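You operate a simulated robot arm through the tools that you are given. There is no shell and no other tool.

The job below is to be done with a simulated robot arm. You get a single attempt, and the scene is never put back.

## Task
Dryer off, heat to LOW, vent shut, bottom drawer out to cool.
Fine: off before the drawer comes out.

It is judged by the outcome, as a careful person would: the job done as asked, and still so three seconds after it is handed in. It fails if anything else is knocked over, pushed out of place, dropped, spilled or broken.

## Robot
A 7-joint arm with a three-finger gripper, fixed in place. Base frame: the origin is on the floor under the middle of its stand, x ahead of it, y to its left, z up. Readings come in mm, degrees, newtons and seconds.
With the tool pointing down near the work surface it reaches from about 100 to 860 mm from the base axis. Its first joint turns from -166.0 to 166.0 degrees. Payload 2.94 kg.
The TCP is the grasp point between the finger pads, 30 mm short of the fingertips. In the tool frame z runs along the fingers and y along their closing line. The gripper opens to 132 mm; its body begins 107 mm behind the TCP.
Orientation is that of the tool frame in the base frame, as [roll, pitch, yaw] about the fixed x, y, z axes, in that order (R = Rz(yaw) Ry(pitch) Rx(roll)). With the fingers straight down and closing along the base's y, the tool's x points along the base's -x, its y along +y and its z along -z.

## Interface
- The arm moves only by the tool servo_tool. Its argument "series" is a list of rows, each a list of 2 entries, a list of its own where there are three numbers: the shift along the base's x, y, z in units of 200 mm (1.0 is 200 mm), then the turn, a rotation vector about the base's x, y, z in units of 90 degrees (1.0 is 90 degrees). In form: [[[dx, dy, dz], [wx, wy, wz]], ...]. A call has 1 to 20 rows; each row is the pose to reach, as a shift and turn from the pose commanded when the call began. "fingers" is the finger opening in mm, from 0 to 132, set as the call begins (left out, the last holds). A call with a number of a shift or a turn outside -1 to 1 is refused whole. A row lasts 0.2 s, in which the tool goes at most 50 mm and 8.6 degrees; a call with a longer step from one row to the next is refused whole, and so is a gripper value outside its range. A pose out of reach is approached as far as the arm can. The call stops where the force on the tool passes 40 N (or 10 N more than at its start, if that is more) or the arm is blocked; 0.2 s more then pass. Each finger travels about 37.4 mm/s and halts on what it meets, pressing with about 44 N; the grip force reading is that of the motor and also rises with nothing between the fingers. The clock runs only during rows and for 0.2 s after the last one: add rows that repeat a pose to give the fingers time. The reply holds the time, the measured pose of the TCP, the force on the tool along the base axes, the opening and the grip force, in the units named above and with some noise, with the torque about the TCP (base axes, N m) and any sound that the robot's microphone picked up.
- Cameras (640 x 400 px; columns grow to the right, rows downward): "scene" is fixed at [220.8, 651.6, 1922.2]; the picture's right is [-0.83, -0.56, 0.00], its down [-0.44, 0.65, -0.62] and it looks along [0.35, -0.52, -0.78] (base axes); focal length 329 px, centre (320, 200). "wrist" rides on the gripper at [72, 3, -144] in the tool frame; the picture's right is [-0.04, 1.00, 0.00], its down [-0.88, -0.04, -0.48] and it looks along [-0.48, -0.02, 0.88] (tool axes); focal length 256 px, centre (320, 200). There is no depth. A picture from a camera that has moved, and an enlarged one, comes with that camera's place and axes in the base frame and with its lens. The place of the scene camera against the robot may be out by one fixed shift of up to 12 mm in any direction.
- snapshot(camera): a new picture of that camera. No time passes.
- slide_trunk(by): moves the trunk up (or, below 0, down) by that many mm; the arm rides with it, the base frame stays. It gives what a move gives, with no picture.
- inspect(camera, box): a new picture of the part [left, top, right, bottom] of that camera's present view, enlarged. No time passes.
- sign_off(): hands the job in; it is judged then, once.

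Nothing tells you positions but the pictures and the camera data. Unless the task says otherwise, let go and move clear before handing in.

The tools are called after "Request:" as a command line: name --argument value ..., lists and objects as JSON in quotes. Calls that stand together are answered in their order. servo_tool: Moves the arm, as the interface text tells. Its arguments: {"type":"object","properties":{"series":{"type":"array","items":{"type":"array"}},"fingers":{"type":"number"}},"required":["series"]} The other tools are called the same way: slide_trunk (by) moves the trunk up or down; snapshot (camera) takes a picture; inspect (camera, box) takes an enlarged picture of a part of a camera's view; sign_off () hands the job in.

At the start:

```text
t: 0.0
tool_pos: [548.0, 207.4, 1526.5]
tcp_rot: [180.0, -0.1, 180.0]
wrist_force: [-0.3, 0.0, 0.9]
ft_torque: [-0.01, 0.0, -0.02]
width: 132.0
grasp_force: 0.0
trunk travel left (down, up): [-475.0, 65.0]
```

scene: 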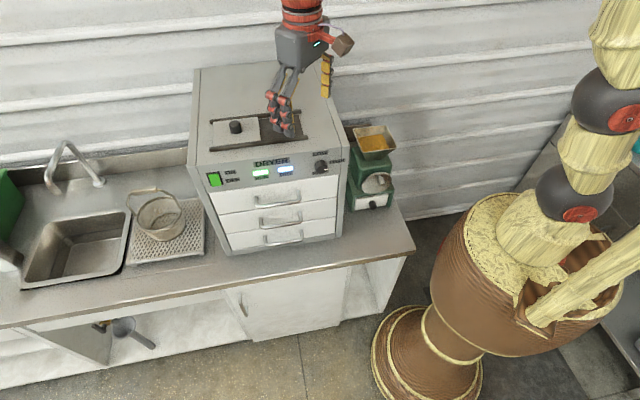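
wrist: 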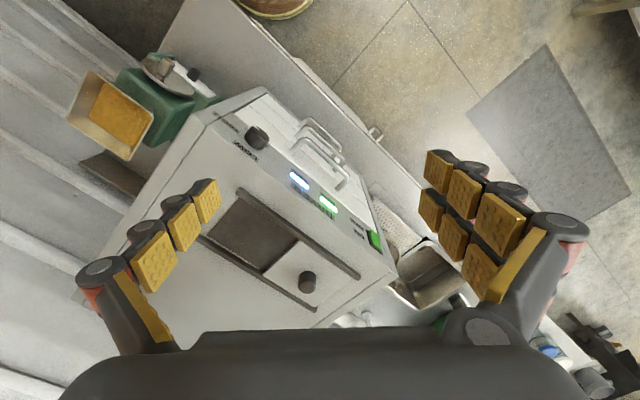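

I see a dryer cabinet on a counter with a power switch (green), buttons, a heat knob, a sliding vent on top, and three drawers. I will look closer at each of the parts before moving.

Request:
inspect --camera "scene" --box '[190, 140, 350, 240]'

Request:
inspect --camera "scene" --box '[180, 60, 340, 160]'

Request:
inspect --camera "wrist" --box '[220, 90, 400, 260]'

```text
4.00 times, centred on (270, 190) of scene
camera zoom: at [220.8, 651.6, 1922.2], right [-0.83, -0.56, 0.0], down [-0.44, 0.65, -0.62], along [0.35, -0.52, -0.78], focal length 1316 px, centre (520, 240)
```

zoom: 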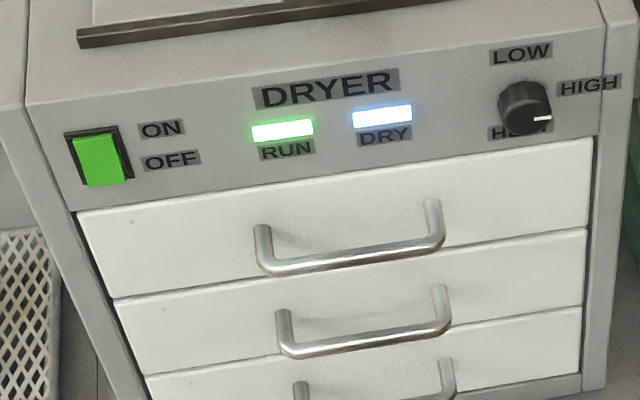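

```text
4.00 times, centred on (260, 110) of scene
camera zoom: at [220.8, 651.6, 1922.2], right [-0.83, -0.56, 0.0], down [-0.44, 0.65, -0.62], along [0.35, -0.52, -0.78], focal length 1316 px, centre (560, 560)
```

zoom: 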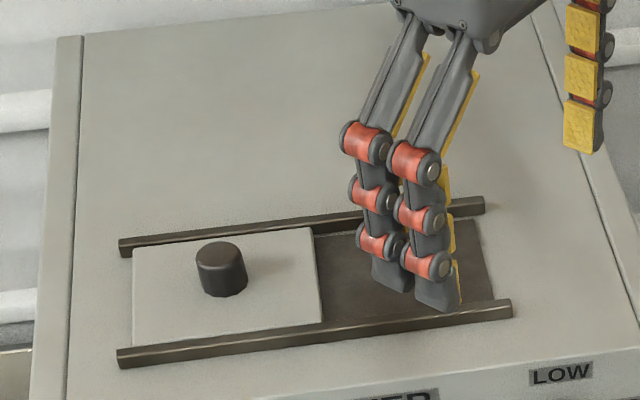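

```text
2.35 times, centred on (310, 175) of wrist
camera zoom: at [477.0, 211.1, 1669.4], right [0.04, 1.0, 0.0], down [0.88, -0.04, 0.48], along [0.48, -0.02, -0.88], focal length 602 px, centre (344, 259)
```

zoom: 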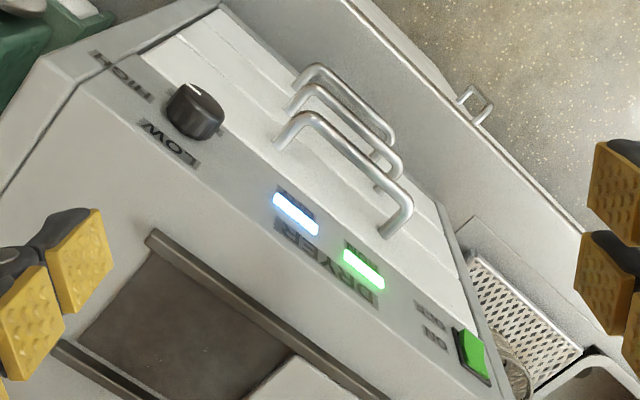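

The dryer's panel faces roughly (-x, +y): I put the heat knob near (583, 105, 1255), the power switch near (802, 308, 1250) and the vent knob near (828, 174, 1333). First I'll back the gripper off in front of the dryer and start turning it, so that the wrist camera can look straight at the panel.

Request:
servo_tool --series '[[[-0.054, 0.056, 0], [0, 0, 0.091]], [[-0.107, 0.112, 0], [0, 0, 0.182]], [[-0.161, 0.168, 0], [0, 0, 0.273]], [[-0.215, 0.224, 0], [0, 0, 0.364]], [[-0.268, 0.28, 0], [0, 0, 0.455]], [[-0.322, 0.336, 0], [0, 0, 0.545]], [[-0.375, 0.391, 0], [0, 0, 0.636]], [[-0.429, 0.447, 0], [0, 0, 0.727]], [[-0.483, 0.503, 0], [0, 0, 0.818]], [[-0.536, 0.559, 0], [0, 0, 0.909]], [[-0.59, 0.615, 0], [0, 0, 1.0]]]'

```text
t: 2.4
tool_pos: [430.8, 329.2, 1526.8]
tcp_rot: [179.9, 0.0, -89.8]
wrist_force: [-0.4, -0.2, 0.0]
ft_torque: [-0.04, -0.03, -0.01]
width: 132.0
grasp_force: 0.1
trunk travel left (down, up): [-475.0, 65.0]
```

The yaw tracked fully, so I'll turn the remaining 43 degrees to face the dryer and then look at it again.

Request:
servo_tool --series '[[[0, 0, 0], [0, 0, 0.08]], [[0, 0, 0], [0, 0, 0.16]], [[0, 0, 0], [0, 0, 0.24]], [[0, 0, 0], [0, 0, 0.32]], [[0, 0, 0], [0, 0, 0.4]], [[0, 0, 0], [0, 0, 0.475]]]'

Request:
snapshot --camera "wrist"

Request:
snapshot --camera "scene"

```text
t: 3.8
tool_pos: [433.1, 329.6, 1527.5]
tcp_rot: [-180.0, 0.0, -47.1]
wrist_force: [-0.2, 0.3, 0.4]
ft_torque: [0.02, -0.04, 0.01]
width: 132.0
grasp_force: 0.0
trunk travel left (down, up): [-475.0, 65.0]
```

```text
taken
camera wrist: at [478.1, 275.2, 1669.6], right [-0.76, -0.65, 0.0], down [-0.57, 0.67, 0.48], along [-0.31, 0.36, -0.88], focal length 256 px, centre (320, 200)
```

wrist: 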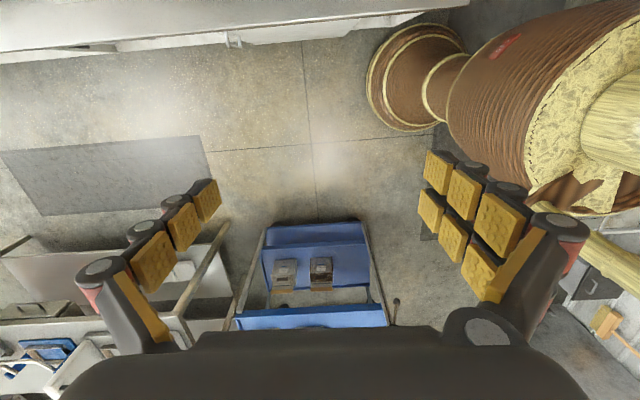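

```text
taken
```

scene: 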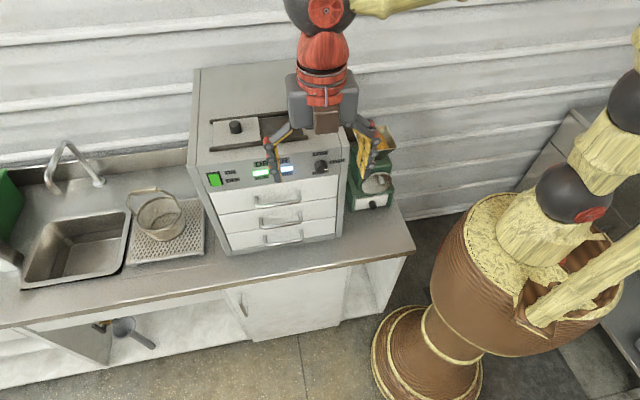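

Nothing is near the gripper here. Next I'll tilt it level so the fingers point at the dryer face, with the camera above them.

Request:
servo_tool --series '[[[0, 0, 0], [-0.061, -0.057, 0]], [[0, 0, 0], [-0.122, -0.113, 0]], [[0, 0, 0], [-0.183, -0.17, 0]], [[0, 0, 0], [-0.244, -0.227, 0]], [[0, 0, 0], [-0.305, -0.284, 0]], [[0, 0, 0], [-0.366, -0.34, 0]], [[0, 0, 0], [-0.427, -0.397, 0]], [[0, 0, 0], [-0.488, -0.454, 0]], [[0, 0, 0], [-0.549, -0.511, 0]], [[0, 0, 0], [-0.61, -0.567, 0]], [[0, 0, 0], [-0.671, -0.624, 0]], [[0, 0, 0], [-0.7325, -0.6807, 0]]]'

```text
t: 6.4
tool_pos: [431.4, 331.4, 1524.8]
tcp_rot: [-45.7, -89.9, 178.6]
wrist_force: [0.5, 0.1, 0.4]
ft_torque: [0.0, -0.03, -0.01]
width: 132.1
grasp_force: 0.0
trunk travel left (down, up): [-475.0, 65.0]
```

The tool is now level, facing the dryer. I'll lower the trunk 220 mm to bring it in line with the panel and look.

Request:
slide_trunk --by -220

Request:
snapshot --camera "wrist"

Request:
snapshot --camera "scene"

```text
t: 8.7
tool_pos: [431.1, 330.1, 1307.0]
tcp_rot: [-95.9, -89.9, -131.4]
wrist_force: [-0.3, -0.2, -0.2]
ft_torque: [0.01, 0.0, -0.02]
width: 132.0
grasp_force: 0.0
trunk travel left (down, up): [-255.0, 285.0]
```

```text
taken
camera wrist: at [330.5, 434.5, 1378.1], right [-0.73, -0.68, -0.05], down [-0.29, 0.38, -0.88], along [0.61, -0.63, -0.48], focal length 256 px, centre (320, 200)
```

wrist: 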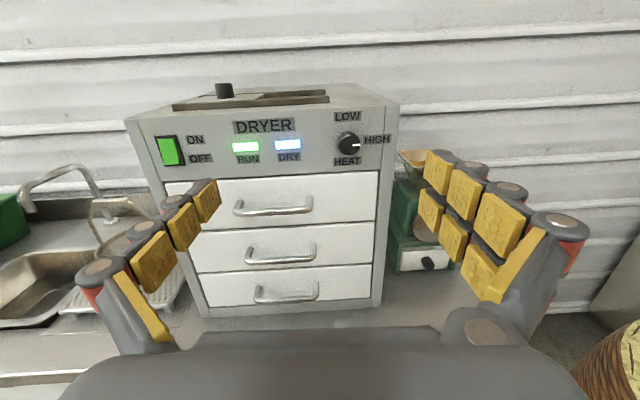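

```text
taken
```

scene: 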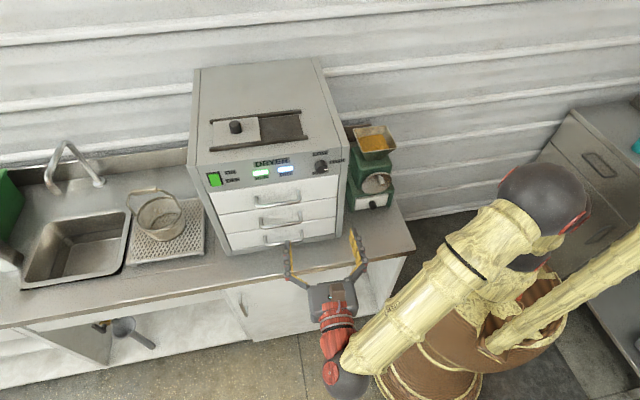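

I now have a clear frontal view of the dryer. I'll zoom in on the panel, the vent and the drawers to get their details.

Request:
inspect --camera "wrist" --box '[120, 70, 280, 170]'

Request:
inspect --camera "wrist" --box '[260, 70, 420, 170]'

Request:
inspect --camera "wrist" --box '[180, 170, 400, 330]'

Request:
inspect --camera "scene" --box '[190, 50, 350, 150]'

Request:
inspect --camera "scene" --box '[190, 160, 350, 260]'

Request:
inspect --camera "scene" --box '[190, 140, 350, 240]'

```text
4.00 times, centred on (200, 120) of wrist
camera zoom: at [330.5, 434.5, 1378.1], right [-0.73, -0.68, -0.05], down [-0.29, 0.38, -0.88], along [0.61, -0.63, -0.48], focal length 1024 px, centre (800, 520)
```

zoom: 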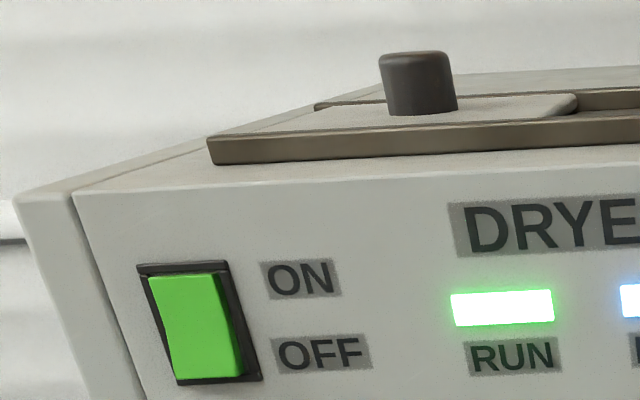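

```text
4.00 times, centred on (340, 120) of wrist
camera zoom: at [330.5, 434.5, 1378.1], right [-0.73, -0.68, -0.05], down [-0.29, 0.38, -0.88], along [0.61, -0.63, -0.48], focal length 1024 px, centre (240, 520)
```

zoom: 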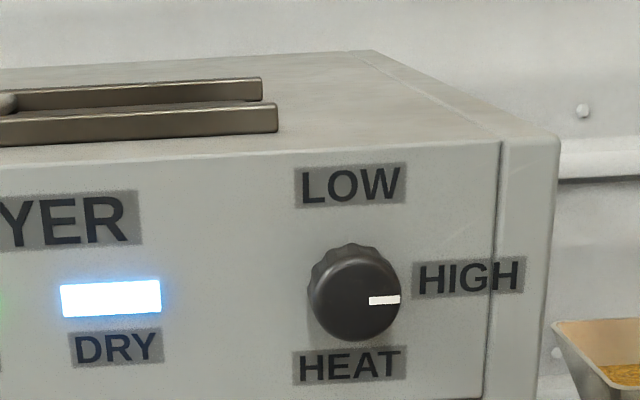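

```text
2.50 times, centred on (290, 250) of wrist
camera zoom: at [330.5, 434.5, 1378.1], right [-0.73, -0.68, -0.05], down [-0.29, 0.38, -0.88], along [0.61, -0.63, -0.48], focal length 640 px, centre (395, 75)
```

zoom: 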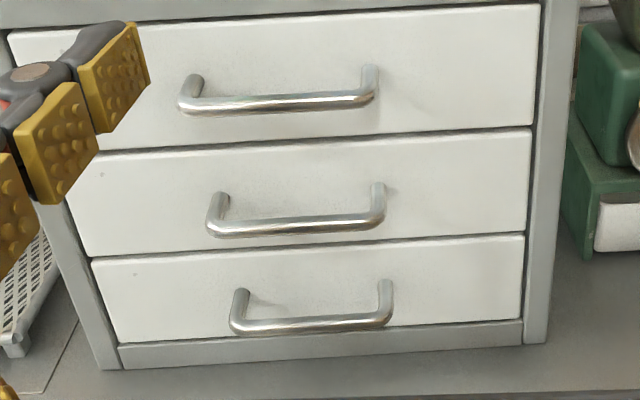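

```text
4.00 times, centred on (270, 100) of scene
camera zoom: at [220.8, 651.6, 1922.2], right [-0.83, -0.56, 0.0], down [-0.44, 0.65, -0.62], along [0.35, -0.52, -0.78], focal length 1316 px, centre (520, 600)
```

zoom: 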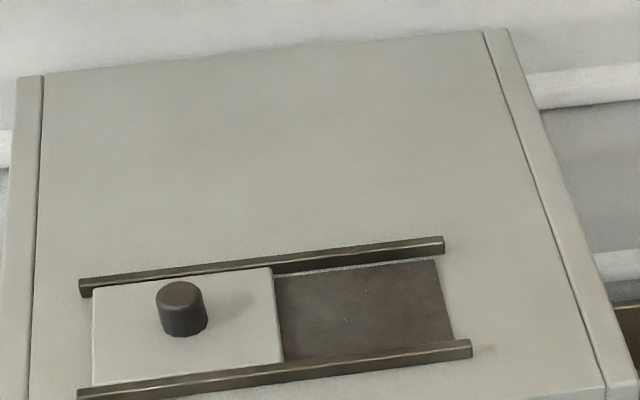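

```text
4.00 times, centred on (270, 210) of scene
camera zoom: at [220.8, 651.6, 1922.2], right [-0.83, -0.56, 0.0], down [-0.44, 0.65, -0.62], along [0.35, -0.52, -0.78], focal length 1316 px, centre (520, 160)
```

zoom: 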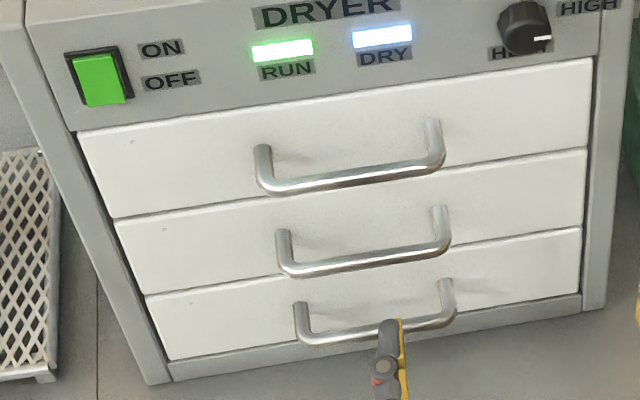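

```text
4.00 times, centred on (270, 190) of scene
camera zoom: at [220.8, 651.6, 1922.2], right [-0.83, -0.56, 0.0], down [-0.44, 0.65, -0.62], along [0.35, -0.52, -0.78], focal length 1316 px, centre (520, 240)
```

zoom: 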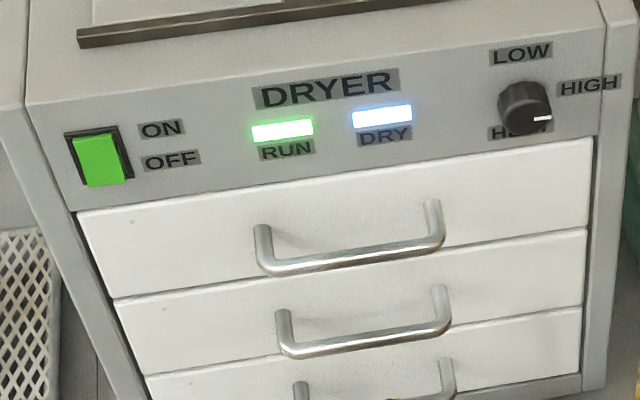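

The pictures give consistent positions. In dryer coordinates, with r along the face and n out of it, the front panel is at n≈-363. The switch is at r≈773, z≈1256, the knob at r≈476, z≈1253, and the bottom handle at r≈612, z≈925. I'll close the fingers in free space to see the shape of the closed tip before I press anything.

Request:
servo_tool --series '[[[0, 0, 0], [0, 0, 0]], [[0, 0, 0], [0, 0, 0]], [[0, 0, 0], [0, 0, 0]], [[0, 0, 0], [0, 0, 0]], [[0, 0, 0], [0, 0, 0]], [[0, 0, 0], [0, 0, 0]], [[0, 0, 0], [0, 0, 0]], [[0, 0, 0], [0, 0, 0]], [[0, 0, 0], [0, 0, 0]], [[0, 0, 0], [0, 0, 0]]]' --fingers 0

Request:
snapshot --camera "wrist"

Request:
inspect --camera "scene" --box '[250, 220, 410, 320]'

```text
t: 10.9
tool_pos: [432.1, 332.0, 1306.0]
tcp_rot: [-93.4, -89.9, -133.5]
wrist_force: [0.0, -0.1, 0.4]
ft_torque: [0.03, 0.0, 0.06]
width: 0.0
grasp_force: 23.2
trunk travel left (down, up): [-255.0, 285.0]
```

```text
taken
camera wrist: at [330.5, 434.6, 1377.8], right [-0.73, -0.68, -0.05], down [-0.29, 0.38, -0.88], along [0.61, -0.63, -0.48], focal length 256 px, centre (320, 200)
```

wrist: 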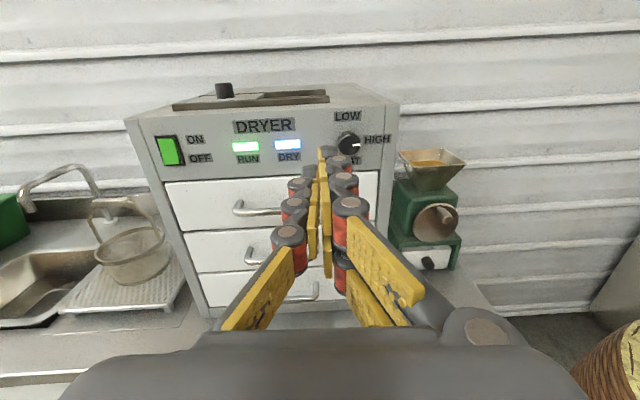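

```text
4.00 times, centred on (330, 270) of scene
camera zoom: at [220.8, 651.6, 1922.2], right [-0.83, -0.56, 0.0], down [-0.44, 0.65, -0.62], along [0.35, -0.52, -0.78], focal length 1316 px, centre (280, -80)
```

zoom: 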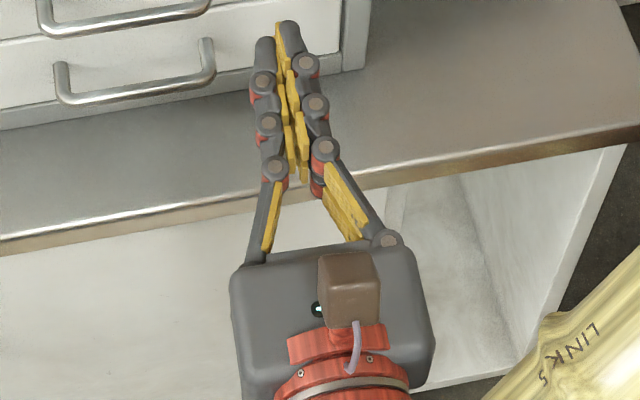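

The closed fingers form a tip cluster about 35 mm wide and 45 mm tall, and the rocker frame spans z≈1232–1283. I'll angle the heading a bit toward the switch and bring the closed tip to a standoff in front of the rocker's lower (OFF) half.

Request:
servo_tool --series '[[[0.125, 0.025, -0.033], [0, 0, 0.05]], [[0.25, 0.05, -0.067], [0, 0, 0.1]], [[0.375, 0.075, -0.1], [0, 0, 0.15]], [[0.5, 0.1, -0.133], [0, 0, 0.2]], [[0.625, 0.125, -0.167], [0, 0, 0.25]], [[0.75, 0.15, -0.2], [0, 0, 0.3]], [[0.75, 0.15, -0.2], [0, 0, 0.3]]]'

Request:
snapshot --camera "wrist"

Request:
snapshot --camera "scene"

```text
t: 12.5
tool_pos: [583.6, 362.8, 1264.4]
tcp_rot: [-107.3, -89.9, -92.6]
wrist_force: [-0.6, -0.1, -0.5]
ft_torque: [0.01, -0.01, -0.03]
width: 0.0
grasp_force: 28.2
trunk travel left (down, up): [-255.0, 285.0]
```

```text
taken
camera wrist: at [446.4, 408.6, 1335.2], right [-0.34, -0.94, -0.05], down [-0.43, 0.2, -0.88], along [0.83, -0.28, -0.48], focal length 256 px, centre (320, 200)
```

wrist: 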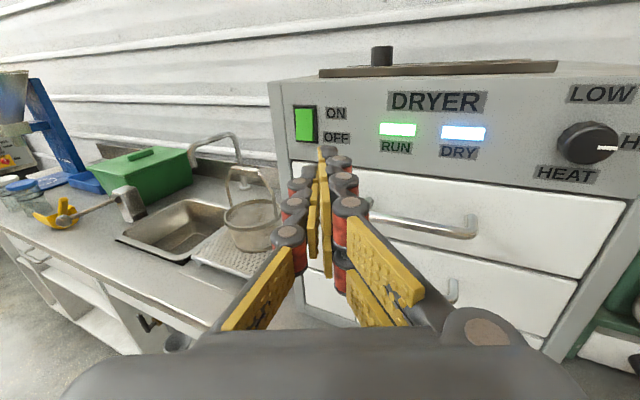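

```text
taken
```

scene: 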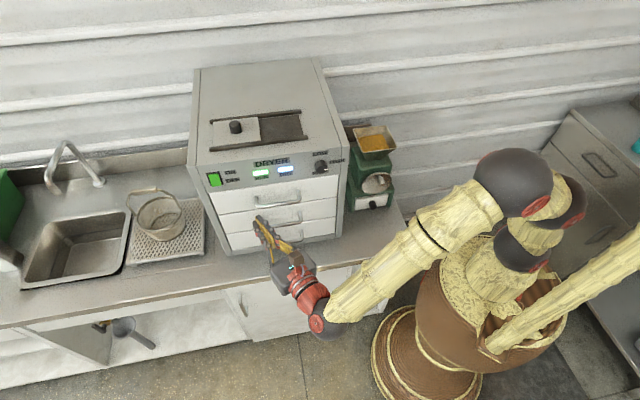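

The move tracked well. I'll zoom in on the switch and knob from this angle to pin down their positions.

Request:
inspect --camera "wrist" --box '[270, 80, 370, 180]'

Request:
inspect --camera "wrist" --box '[300, 30, 640, 200]'

```text
4.00 times, centred on (320, 130) of wrist
camera zoom: at [446.4, 408.6, 1335.2], right [-0.34, -0.94, -0.05], down [-0.43, 0.2, -0.88], along [0.83, -0.28, -0.48], focal length 1024 px, centre (320, 480)
```

zoom: 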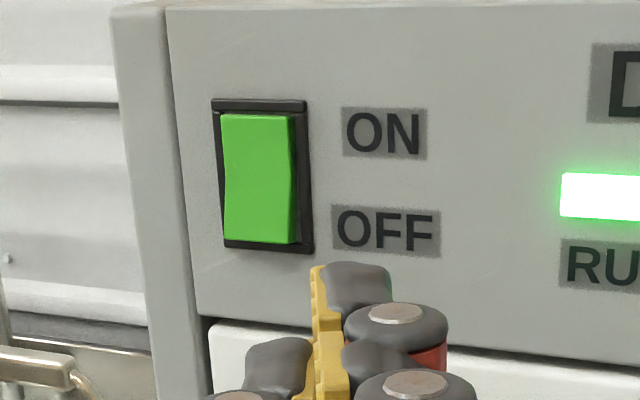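

```text
1.88 times, centred on (470, 115) of wrist
camera zoom: at [446.4, 408.6, 1335.2], right [-0.34, -0.94, -0.05], down [-0.43, 0.2, -0.88], along [0.83, -0.28, -0.48], focal length 482 px, centre (38, 360)
```

zoom: 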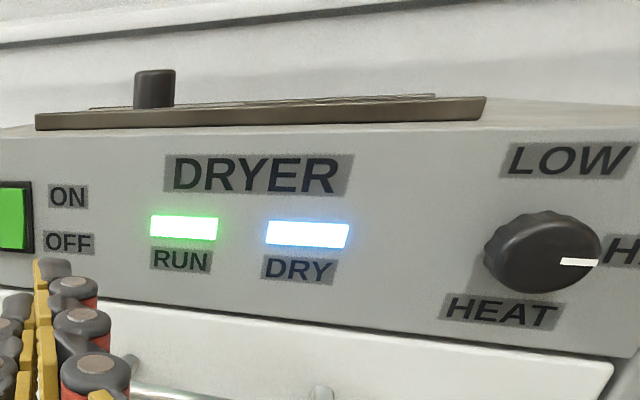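

Two wrist views agree: the rocker frame is centred at r≈771, z≈1258. Next I'll move to a standoff about 55 mm off the rocker's lower half, dipping the tool 12 degrees so that the upper fingertip leads.

Request:
servo_tool --series '[[[0.14, 0.002, -0.023], [0.009, 0.025, 0]], [[0.281, 0.004, -0.046], [0.018, 0.05, 0]], [[0.421, 0.007, -0.069], [0.027, 0.075, 0]], [[0.562, 0.009, -0.092], [0.036, 0.1, 0]], [[0.702, 0.011, -0.115], [0.0456, 0.1253, 0]], [[0.702, 0.011, -0.115], [0.0456, 0.1253, 0]]]'

Request:
snapshot --camera "wrist"

Request:
inspect --camera "wrist" --box '[260, 80, 400, 180]'

Request:
inspect --camera "scene" --box '[180, 140, 340, 240]'

```text
t: 13.9
tool_pos: [721.8, 363.8, 1243.1]
tcp_rot: [-179.5, -78.0, -20.7]
wrist_force: [0.9, -0.2, -1.0]
ft_torque: [0.01, -0.03, -0.02]
width: 0.3
grasp_force: 28.9
trunk travel left (down, up): [-255.0, 285.0]
```

```text
taken
camera wrist: at [603.4, 405.2, 1342.5], right [-0.35, -0.94, -0.04], down [-0.6, 0.26, -0.76], along [0.72, -0.24, -0.65], focal length 256 px, centre (320, 200)
```

wrist: 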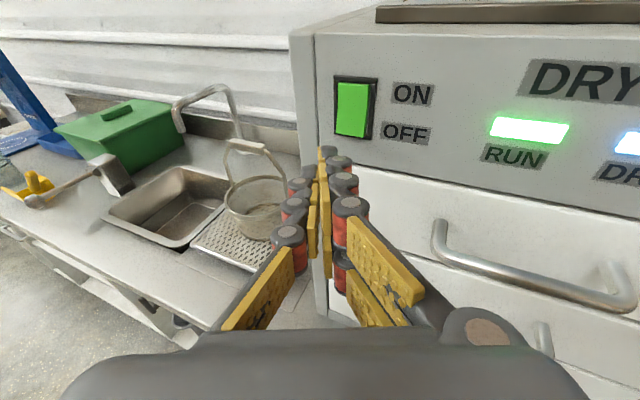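

```text
4.00 times, centred on (330, 130) of wrist
camera zoom: at [603.4, 405.2, 1342.5], right [-0.35, -0.94, -0.04], down [-0.6, 0.26, -0.76], along [0.72, -0.24, -0.65], focal length 1024 px, centre (280, 480)
```

zoom: 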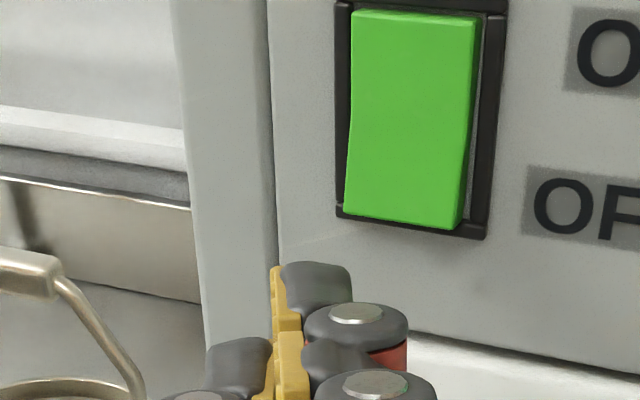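

```text
4.00 times, centred on (260, 190) of scene
camera zoom: at [220.8, 651.6, 1922.2], right [-0.83, -0.56, 0.0], down [-0.44, 0.65, -0.62], along [0.35, -0.52, -0.78], focal length 1316 px, centre (560, 240)
```

zoom: 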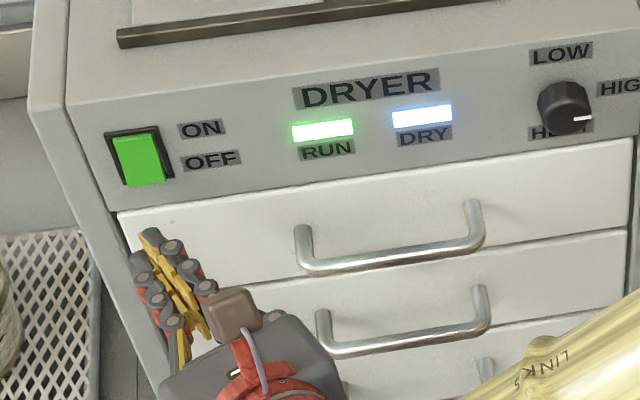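

The tip is lined up with the OFF half of the rocker, about 50 mm away. I'll move straight in toward the panel and stop just before contact.

Request:
servo_tool --series '[[[0.045, -0.04, -0.002], [0, 0, 0]], [[0.09, -0.08, -0.003], [0, 0, 0]], [[0.125, -0.11, -0.004], [0, 0, 0]], [[0.155, -0.137, -0.005], [0, 0, 0]], [[0.155, -0.137, -0.005], [0, 0, 0]]]'

Request:
inspect --camera "wrist" --box '[260, 80, 400, 180]'

```text
t: 15.1
tool_pos: [751.7, 337.8, 1242.5]
tcp_rot: [-179.7, -78.1, -20.5]
wrist_force: [-0.7, 0.0, 0.9]
ft_torque: [0.01, 0.01, -0.01]
width: 0.0
grasp_force: 29.0
trunk travel left (down, up): [-255.0, 285.0]
```

```text
4.00 times, centred on (330, 130) of wrist
camera zoom: at [633.6, 377.6, 1341.6], right [-0.35, -0.94, -0.04], down [-0.6, 0.26, -0.76], along [0.72, -0.24, -0.65], focal length 1024 px, centre (280, 480)
```

zoom: 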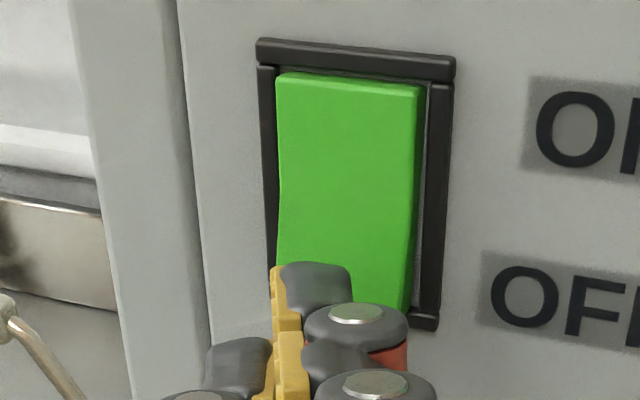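

The upper fingertip is now about 10 mm short of the lower rocker half. Now I'll press in with small steps.

Request:
servo_tool --series '[[[0.0144, -0.0138, 0], [0, 0, 0]], [[0.0289, -0.0277, 0], [0, 0, 0]], [[0.0433, -0.0415, 0], [0, 0, 0]], [[0.0542, -0.0519, 0], [0, 0, 0]], [[0.065, -0.0623, 0], [0, 0, 0]], [[0.0758, -0.0727, 0], [0, 0, 0]], [[0.0758, -0.0727, 0], [0, 0, 0]]]'

Request:
inspect --camera "wrist" --box '[260, 80, 400, 180]'

Request:
inspect --camera "scene" --box '[180, 140, 340, 240]'

```text
t: 16.7
tool_pos: [764.8, 325.8, 1241.4]
tcp_rot: [-179.9, -78.1, -19.9]
wrist_force: [-24.7, 16.9, -2.2]
ft_torque: [-0.26, -0.34, -0.04]
width: 0.0
grasp_force: 28.6
trunk travel left (down, up): [-255.0, 285.0]
```

```text
4.00 times, centred on (330, 130) of wrist
camera zoom: at [645.7, 365.4, 1341.8], right [-0.35, -0.94, -0.04], down [-0.6, 0.26, -0.76], along [0.72, -0.24, -0.65], focal length 1024 px, centre (280, 480)
```

zoom: 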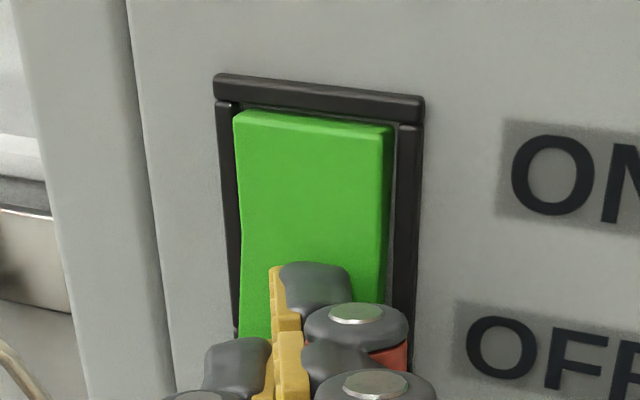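

```text
4.00 times, centred on (260, 190) of scene
camera zoom: at [220.8, 651.6, 1922.2], right [-0.83, -0.56, 0.0], down [-0.44, 0.65, -0.62], along [0.35, -0.52, -0.78], focal length 1316 px, centre (560, 240)
```

zoom: 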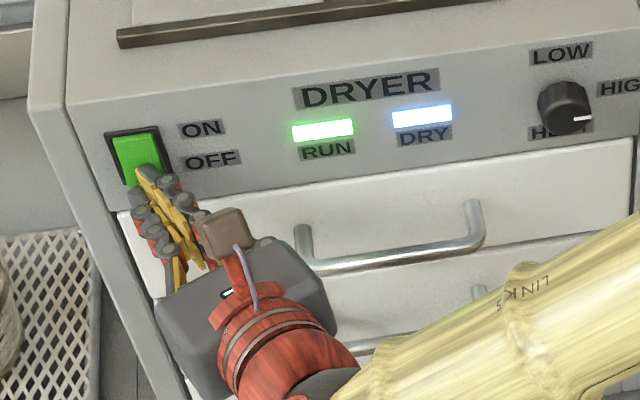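

I feel about 30 N, but the RUN lamp is still lit, so the rocker may not have flipped yet. I'll press slightly further.

Request:
servo_tool --series '[[[0.005, -0.005, 0], [0, 0, 0]], [[0.01, -0.0096, 0], [0, 0, 0]], [[0.015, -0.0144, 0], [0, 0, 0]], [[0.02, -0.0192, 0], [0, 0, 0]], [[0.025, -0.024, 0], [0, 0, 0]]]'

Request:
inspect --camera "wrist" --box '[260, 80, 400, 180]'

Request:
inspect --camera "scene" --box '[180, 140, 340, 240]'

```text
t: 17.2
tool_pos: [765.8, 324.5, 1242.0]
tcp_rot: [179.8, -78.0, -19.6]
wrist_force: [-29.1, 17.7, 0.7]
ft_torque: [-0.3, -0.53, -0.04]
width: 0.3
grasp_force: 28.7
trunk travel left (down, up): [-255.0, 285.0]
stopped in row 2: the force on the tool passed its limit at 42 N (the readings are from after the stop); the commanded pose is now the measured one
```

```text
4.00 times, centred on (330, 130) of wrist
camera zoom: at [646.1, 364.9, 1341.1], right [-0.35, -0.94, -0.04], down [-0.6, 0.25, -0.76], along [0.72, -0.24, -0.65], focal length 1024 px, centre (280, 480)
```

zoom: 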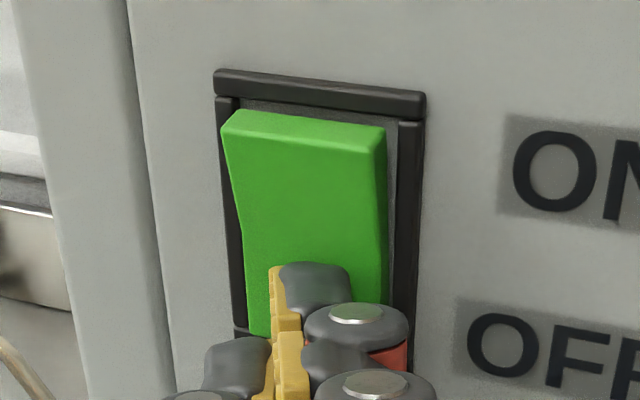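

```text
4.00 times, centred on (260, 190) of scene
camera zoom: at [220.8, 651.6, 1922.2], right [-0.83, -0.56, 0.0], down [-0.44, 0.65, -0.62], along [0.35, -0.52, -0.78], focal length 1316 px, centre (560, 240)
```

zoom: 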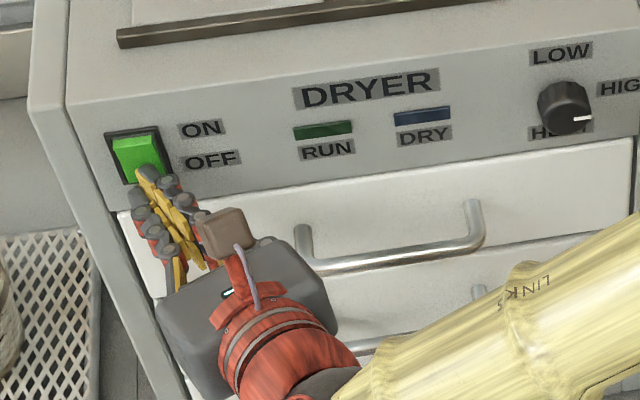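

The rocker has flipped: its top half now stands out and both lamps are dark, so the dryer is off. I'll back straight out without touching the upper half.

Request:
servo_tool --series '[[[-0.036, 0.035, 0], [0, 0, 0]], [[-0.09, 0.087, 0], [0, 0, 0]], [[-0.18, 0.173, 0], [0, 0, 0]], [[-0.289, 0.277, 0], [0, 0, 0]], [[-0.4, 0.383, 0], [0, 0, 0]], [[-0.4, 0.383, 0], [0, 0, 0]]]'

Request:
inspect --camera "scene" --box '[180, 140, 340, 240]'

Request:
snapshot --camera "wrist"

```text
t: 18.6
tool_pos: [687.4, 397.1, 1238.7]
tcp_rot: [180.0, -77.9, -19.9]
wrist_force: [0.2, 0.7, -1.0]
ft_torque: [0.0, 0.0, -0.01]
width: 0.1
grasp_force: 28.5
trunk travel left (down, up): [-255.0, 285.0]
```

```text
4.00 times, centred on (260, 190) of scene
camera zoom: at [220.8, 651.6, 1922.2], right [-0.83, -0.56, 0.0], down [-0.44, 0.65, -0.62], along [0.35, -0.52, -0.78], focal length 1316 px, centre (560, 240)
```

zoom: 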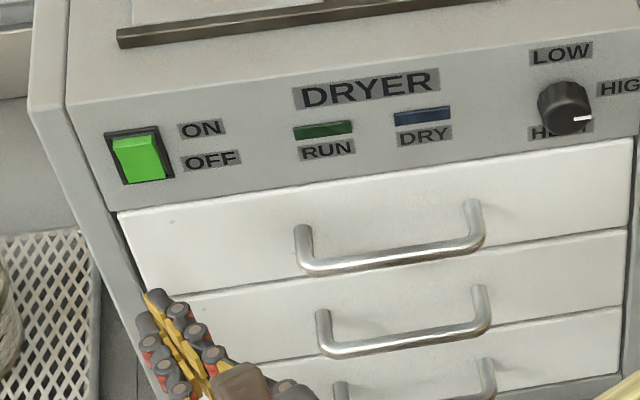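

```text
taken
camera wrist: at [568.0, 437.3, 1338.1], right [-0.35, -0.94, -0.04], down [-0.6, 0.26, -0.76], along [0.72, -0.24, -0.65], focal length 256 px, centre (320, 200)
```

wrist: 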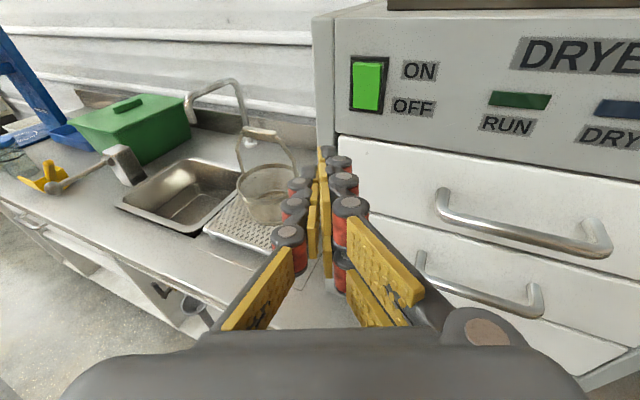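

The switch stayed off. Next is the heat knob: I'll traverse to the right in front of the panel and square up to it, levelling the tool and facing straight in.

Request:
servo_tool --series '[[[-0.125, -0.1246, 0.0089], [-0.0089, -0.0143, -0.033]], [[-0.25, -0.2491, 0.0179], [-0.0178, -0.0285, -0.0659]], [[-0.375, -0.3737, 0.0268], [-0.0266, -0.0428, -0.0989]], [[-0.5, -0.4983, 0.0358], [-0.0355, -0.057, -0.1318]], [[-0.625, -0.6228, 0.0447], [-0.0444, -0.0713, -0.1648]], [[-0.75, -0.7474, 0.0536], [-0.0533, -0.0855, -0.1977]], [[-0.875, -0.8719, 0.0626], [-0.0621, -0.0998, -0.2307]], [[-1.0, -0.9965, 0.0715], [-0.071, -0.114, -0.2636]], [[-1.0, -0.9965, 0.0715], [-0.071, -0.114, -0.2636]]]'

Request:
snapshot --camera "wrist"

Request:
snapshot --camera "scene"

```text
t: 20.6
tool_pos: [488.7, 200.0, 1254.0]
tcp_rot: [-144.4, -89.9, -79.3]
wrist_force: [-0.3, 1.2, 0.3]
ft_torque: [0.03, -0.04, 0.05]
width: 0.0
grasp_force: 28.8
trunk travel left (down, up): [-255.0, 285.0]
```

```text
taken
camera wrist: at [383.1, 296.9, 1324.7], right [-0.69, -0.72, -0.04], down [-0.32, 0.36, -0.88], along [0.65, -0.59, -0.48], focal length 256 px, centre (320, 200)
```

wrist: 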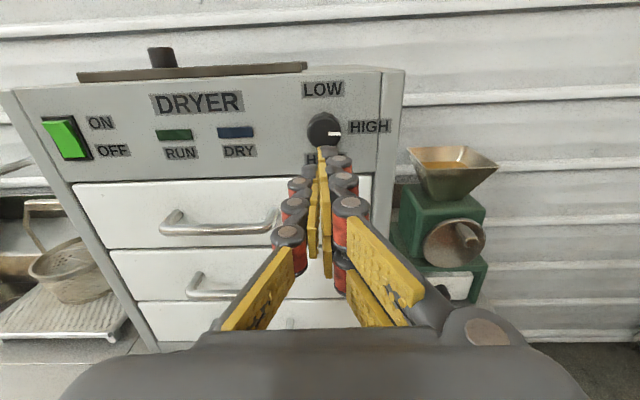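

```text
taken
```

scene: 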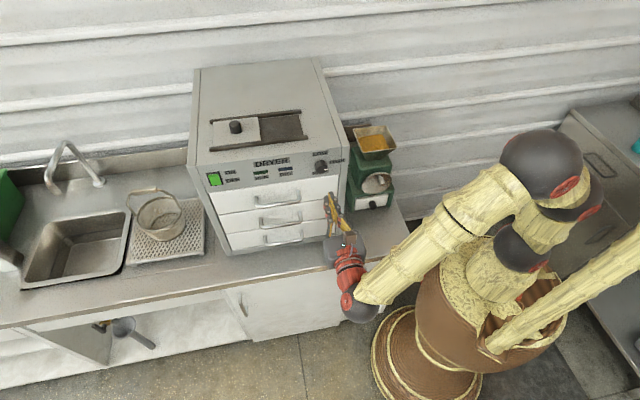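

I'm now square in front of the knob. I'll zoom in on it to get its centre, its protrusion and the pointer.

Request:
inspect --camera "wrist" --box '[280, 70, 400, 170]'

Request:
inspect --camera "scene" --box '[290, 140, 370, 190]'

```text
4.00 times, centred on (340, 120) of wrist
camera zoom: at [383.1, 296.9, 1324.7], right [-0.69, -0.72, -0.04], down [-0.32, 0.36, -0.88], along [0.65, -0.59, -0.48], focal length 1024 px, centre (240, 520)
```

zoom: 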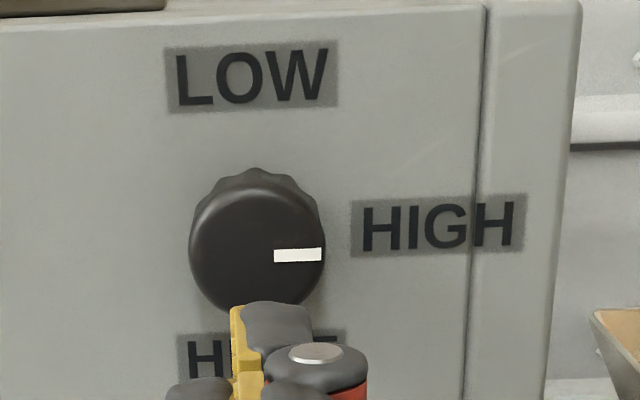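

```text
8.00 times, centred on (330, 165) of scene
camera zoom: at [220.8, 651.6, 1922.2], right [-0.83, -0.56, 0.0], down [-0.44, 0.65, -0.62], along [0.35, -0.52, -0.78], focal length 2631 px, centre (240, 480)
```

zoom: 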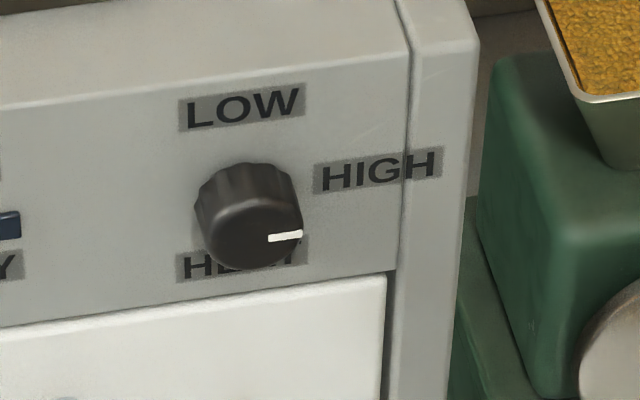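

The knob is about 36 mm across and stands out about 19 mm, with its axis at r≈478.5, z≈1257.5 and its pointer at HIGH (3 o'clock). It needs a quarter turn counter-clockwise to LOW. I'll test that wrist roll here in free space first and open the fingers to 70 mm.

Request:
servo_tool --series '[[[-0.014, -0.0145, 0.0175], [-0.0602, 0.0577, 0]], [[-0.014, -0.0145, 0.0175], [-0.1203, 0.1153, 0]], [[-0.014, -0.0145, 0.0175], [-0.1805, 0.173, 0]], [[-0.014, -0.0145, 0.0175], [-0.2407, 0.2307, 0]], [[-0.014, -0.0145, 0.0175], [-0.3008, 0.2883, 0]], [[-0.014, -0.0145, 0.0175], [-0.361, 0.346, 0]], [[-0.014, -0.0145, 0.0175], [-0.4212, 0.4037, 0]], [[-0.014, -0.0145, 0.0175], [-0.4813, 0.4613, 0]], [[-0.014, -0.0145, 0.0175], [-0.5415, 0.519, 0]], [[-0.014, -0.0145, 0.0175], [-0.6017, 0.5767, 0]], [[-0.014, -0.0145, 0.0175], [-0.6618, 0.6343, 0]], [[-0.014, -0.0145, 0.0175], [-0.722, 0.692, 0]], [[-0.014, -0.0145, 0.0175], [-0.722, 0.692, 0]]]' --fingers 70

Request:
snapshot --camera "wrist"

Request:
snapshot --camera "scene"

```text
t: 23.4
tool_pos: [487.2, 195.8, 1258.5]
tcp_rot: [90.0, 0.2, 46.0]
wrist_force: [-0.5, 0.2, -0.4]
ft_torque: [0.0, 0.05, 0.02]
width: 70.4
grasp_force: 0.1
trunk travel left (down, up): [-255.0, 285.0]
```

```text
taken
camera wrist: at [433.1, 347.8, 1260.6], right [-0.03, -0.03, 1.0], down [-0.95, -0.3, -0.04], along [0.3, -0.95, -0.02], focal length 256 px, centre (320, 200)
```

wrist: 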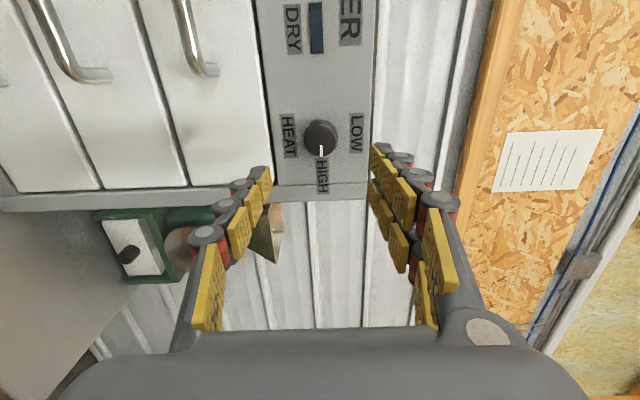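

```text
taken
```

scene: 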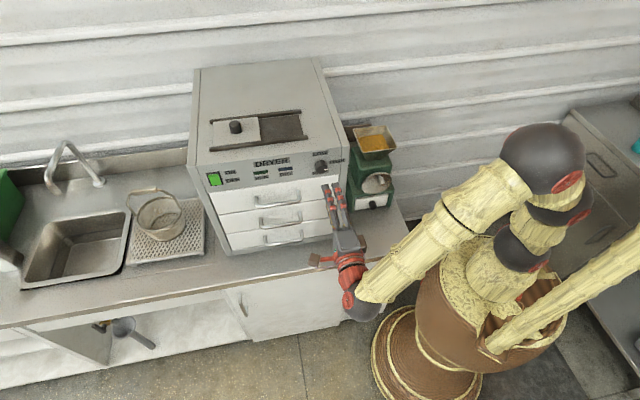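

The roll tracks cleanly. I'll roll back to the starting orientation, ready to grip the knob.

Request:
servo_tool --series '[[[0, 0, 0], [0.0602, -0.0577, 0]], [[0, 0, 0], [0.1203, -0.1153, 0]], [[0, 0, 0], [0.1805, -0.173, 0]], [[0, 0, 0], [0.2407, -0.2307, 0]], [[0, 0, 0], [0.3008, -0.2883, 0]], [[0, 0, 0], [0.361, -0.346, 0]], [[0, 0, 0], [0.4212, -0.4037, 0]], [[0, 0, 0], [0.4813, -0.4613, 0]], [[0, 0, 0], [0.5415, -0.519, 0]], [[0, 0, 0], [0.6017, -0.5767, 0]], [[0, 0, 0], [0.6618, -0.6343, 0]], [[0, 0, 0], [0.722, -0.692, 0]], [[0, 0, 0], [0.722, -0.692, 0]]]'

Request:
inspect --camera "wrist" --box '[240, 70, 400, 170]'

```text
t: 26.2
tool_pos: [487.2, 196.4, 1259.9]
tcp_rot: [-129.9, -89.8, -93.9]
wrist_force: [1.4, 0.0, 0.4]
ft_torque: [0.0, -0.01, 0.02]
width: 69.9
grasp_force: 0.0
trunk travel left (down, up): [-255.0, 285.0]
```

```text
4.00 times, centred on (320, 120) of wrist
camera zoom: at [380.7, 293.0, 1330.4], right [-0.69, -0.72, -0.05], down [-0.32, 0.36, -0.88], along [0.65, -0.59, -0.48], focal length 1024 px, centre (320, 520)
```

zoom: 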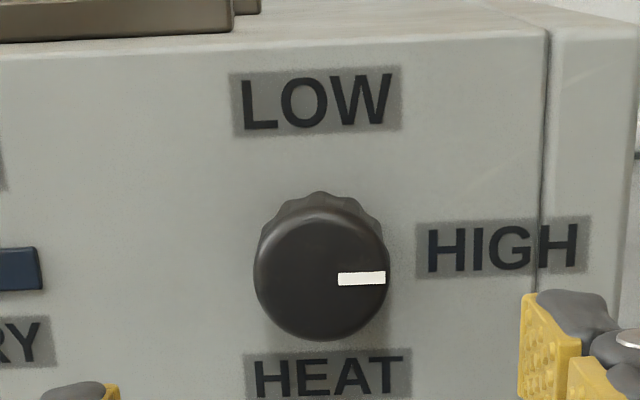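

The knob is centred on the tool axis to within a couple of mm. Now I'll move in along the face normal with the fingers open around it, stopping a little short to check.

Request:
servo_tool --series '[[[0.06, -0.0577, -0.008], [0, 0, 0]], [[0.12, -0.1153, -0.008], [0, 0, 0]], [[0.18, -0.173, -0.008], [0, 0, 0]], [[0.24, -0.231, -0.008], [0, 0, 0]], [[0.3, -0.288, -0.008], [0, 0, 0]], [[0.361, -0.346, -0.008], [0, 0, 0]], [[0.361, -0.346, -0.008], [0, 0, 0]]]'

Request:
snapshot --camera "wrist"

Request:
inspect --camera "scene" --box '[270, 130, 370, 200]'

```text
t: 27.9
tool_pos: [560.1, 123.8, 1258.2]
tcp_rot: [-168.2, -89.9, -55.7]
wrist_force: [0.0, 0.1, -1.0]
ft_torque: [0.03, 0.01, -0.06]
width: 70.0
grasp_force: 0.0
trunk travel left (down, up): [-255.0, 285.0]
```

```text
taken
camera wrist: at [454.6, 220.9, 1328.0], right [-0.69, -0.72, -0.04], down [-0.32, 0.36, -0.88], along [0.65, -0.59, -0.48], focal length 256 px, centre (320, 200)
```

wrist: 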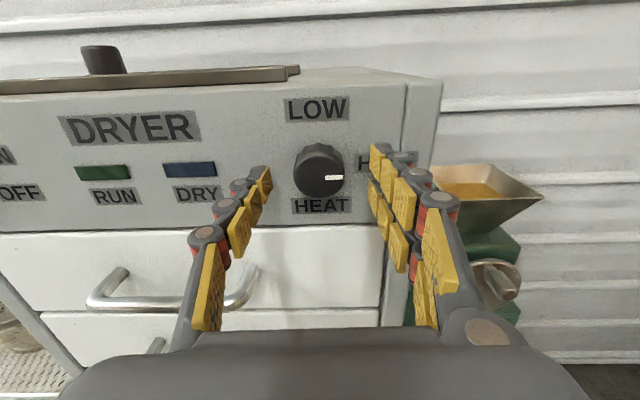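

```text
5.71 times, centred on (320, 165) of scene
camera zoom: at [220.8, 651.6, 1922.2], right [-0.83, -0.56, 0.0], down [-0.44, 0.65, -0.62], along [0.35, -0.52, -0.78], focal length 1879 px, centre (320, 400)
```

zoom: 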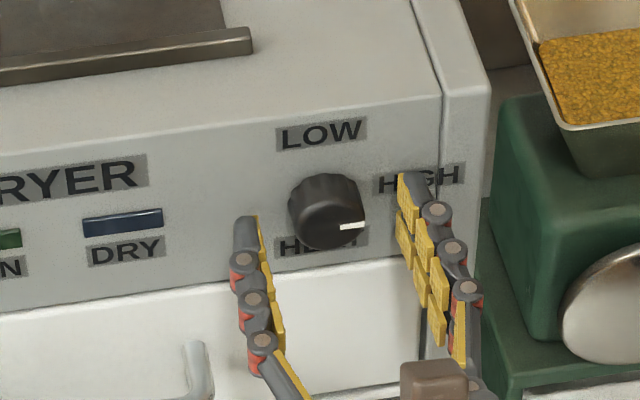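

The fingers straddle the knob evenly. I'll advance the last 10 mm, still about 5 mm off the panel, and then close on the knob.

Request:
servo_tool --series '[[[0.02, -0.0145, -0.0035], [0, 0, 0]], [[0.041, -0.029, -0.0035], [0, 0, 0]], [[0.041, -0.029, -0.0035], [0, 0, 0]]]'

Request:
servo_tool --series '[[[0, 0, 0], [0, 0, 0]], [[0, 0, 0], [0, 0, 0]], [[0, 0, 0], [0, 0, 0]], [[0, 0, 0], [0, 0, 0]], [[0, 0, 0], [0, 0, 0]], [[0, 0, 0], [0, 0, 0]], [[0, 0, 0], [0, 0, 0]], [[0, 0, 0], [0, 0, 0]]]' --fingers 24

Request:
snapshot --camera "wrist"

Request:
inspect --camera "scene" --box '[270, 130, 370, 200]'

```text
t: 28.6
tool_pos: [567.4, 118.7, 1256.3]
tcp_rot: [-172.1, -89.9, -51.7]
wrist_force: [0.5, -0.5, -0.5]
ft_torque: [0.02, -0.02, -0.03]
width: 70.2
grasp_force: 0.1
trunk travel left (down, up): [-255.0, 285.0]
```

```text
t: 30.4
tool_pos: [566.9, 118.8, 1256.0]
tcp_rot: [-164.1, -89.9, -59.6]
wrist_force: [-9.7, -8.7, -4.1]
ft_torque: [-0.16, -0.23, -0.73]
width: 34.2
grasp_force: 45.4
trunk travel left (down, up): [-255.0, 285.0]
```

```text
taken
camera wrist: at [460.8, 215.7, 1327.6], right [-0.69, -0.72, -0.04], down [-0.32, 0.36, -0.88], along [0.65, -0.59, -0.48], focal length 256 px, centre (320, 200)
```

wrist: 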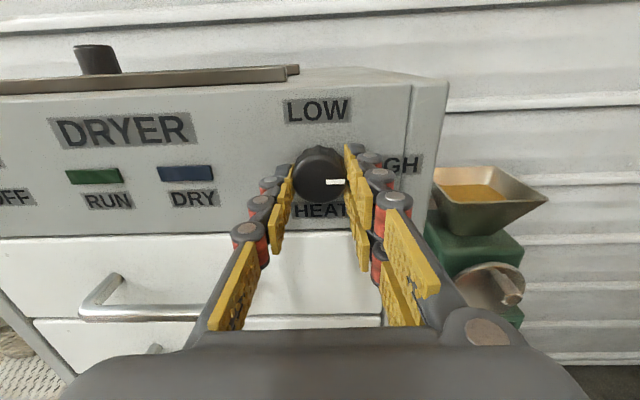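

```text
5.71 times, centred on (320, 165) of scene
camera zoom: at [220.8, 651.6, 1922.2], right [-0.83, -0.56, 0.0], down [-0.44, 0.65, -0.62], along [0.35, -0.52, -0.78], focal length 1879 px, centre (320, 400)
```

zoom: 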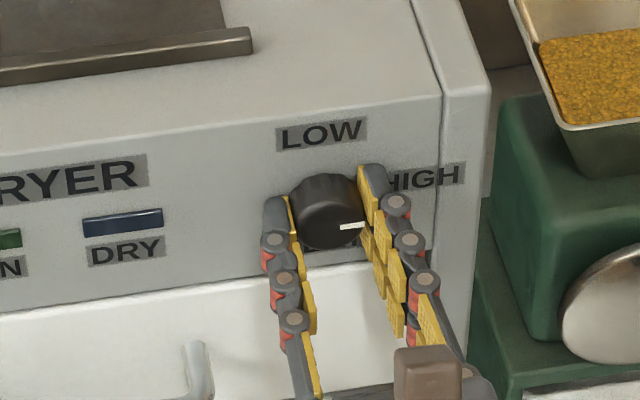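

The knob is held at 34 mm width with a small sideways load. I'll ease over 1.5 mm and start the counter-clockwise turn, half of it first.

Request:
servo_tool --series '[[[-0.005, -0.0055, 0], [-0.0602, 0.0577, 0]], [[-0.005, -0.0055, 0], [-0.1203, 0.1153, 0]], [[-0.005, -0.0055, 0], [-0.1805, 0.173, 0]], [[-0.005, -0.0055, 0], [-0.2407, 0.2307, 0]], [[-0.005, -0.0055, 0], [-0.3008, 0.2883, 0]], [[-0.005, -0.0055, 0], [-0.361, 0.346, 0]]]'

Request:
inspect --camera "scene" --box '[270, 130, 370, 200]'

Request:
snapshot --camera "wrist"

```text
t: 31.9
tool_pos: [566.2, 117.0, 1257.2]
tcp_rot: [90.0, -44.9, 45.9]
wrist_force: [-8.0, -17.8, 1.0]
ft_torque: [0.53, 0.51, -1.19]
width: 34.3
grasp_force: 45.0
trunk travel left (down, up): [-255.0, 285.0]
```

```text
5.71 times, centred on (320, 165) of scene
camera zoom: at [220.8, 651.6, 1922.2], right [-0.83, -0.56, 0.0], down [-0.44, 0.65, -0.62], along [0.35, -0.52, -0.78], focal length 1879 px, centre (320, 400)
```

zoom: 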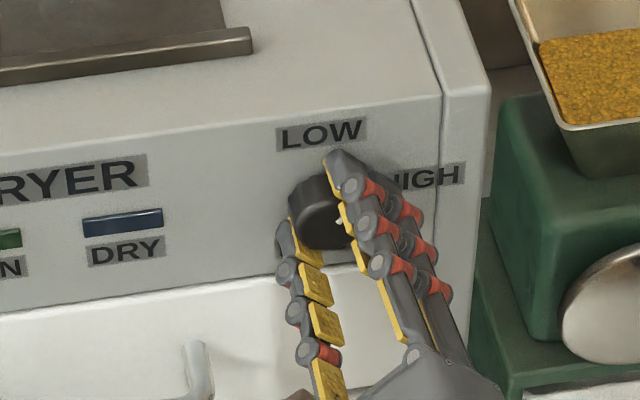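

```text
taken
camera wrist: at [495.4, 251.7, 1309.6], right [-0.51, -0.53, 0.68], down [-0.76, -0.1, -0.65], along [0.41, -0.84, -0.35], focal length 256 px, centre (320, 200)
```

wrist: 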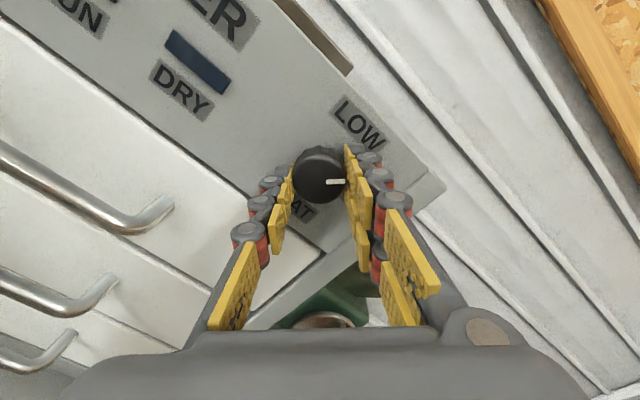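

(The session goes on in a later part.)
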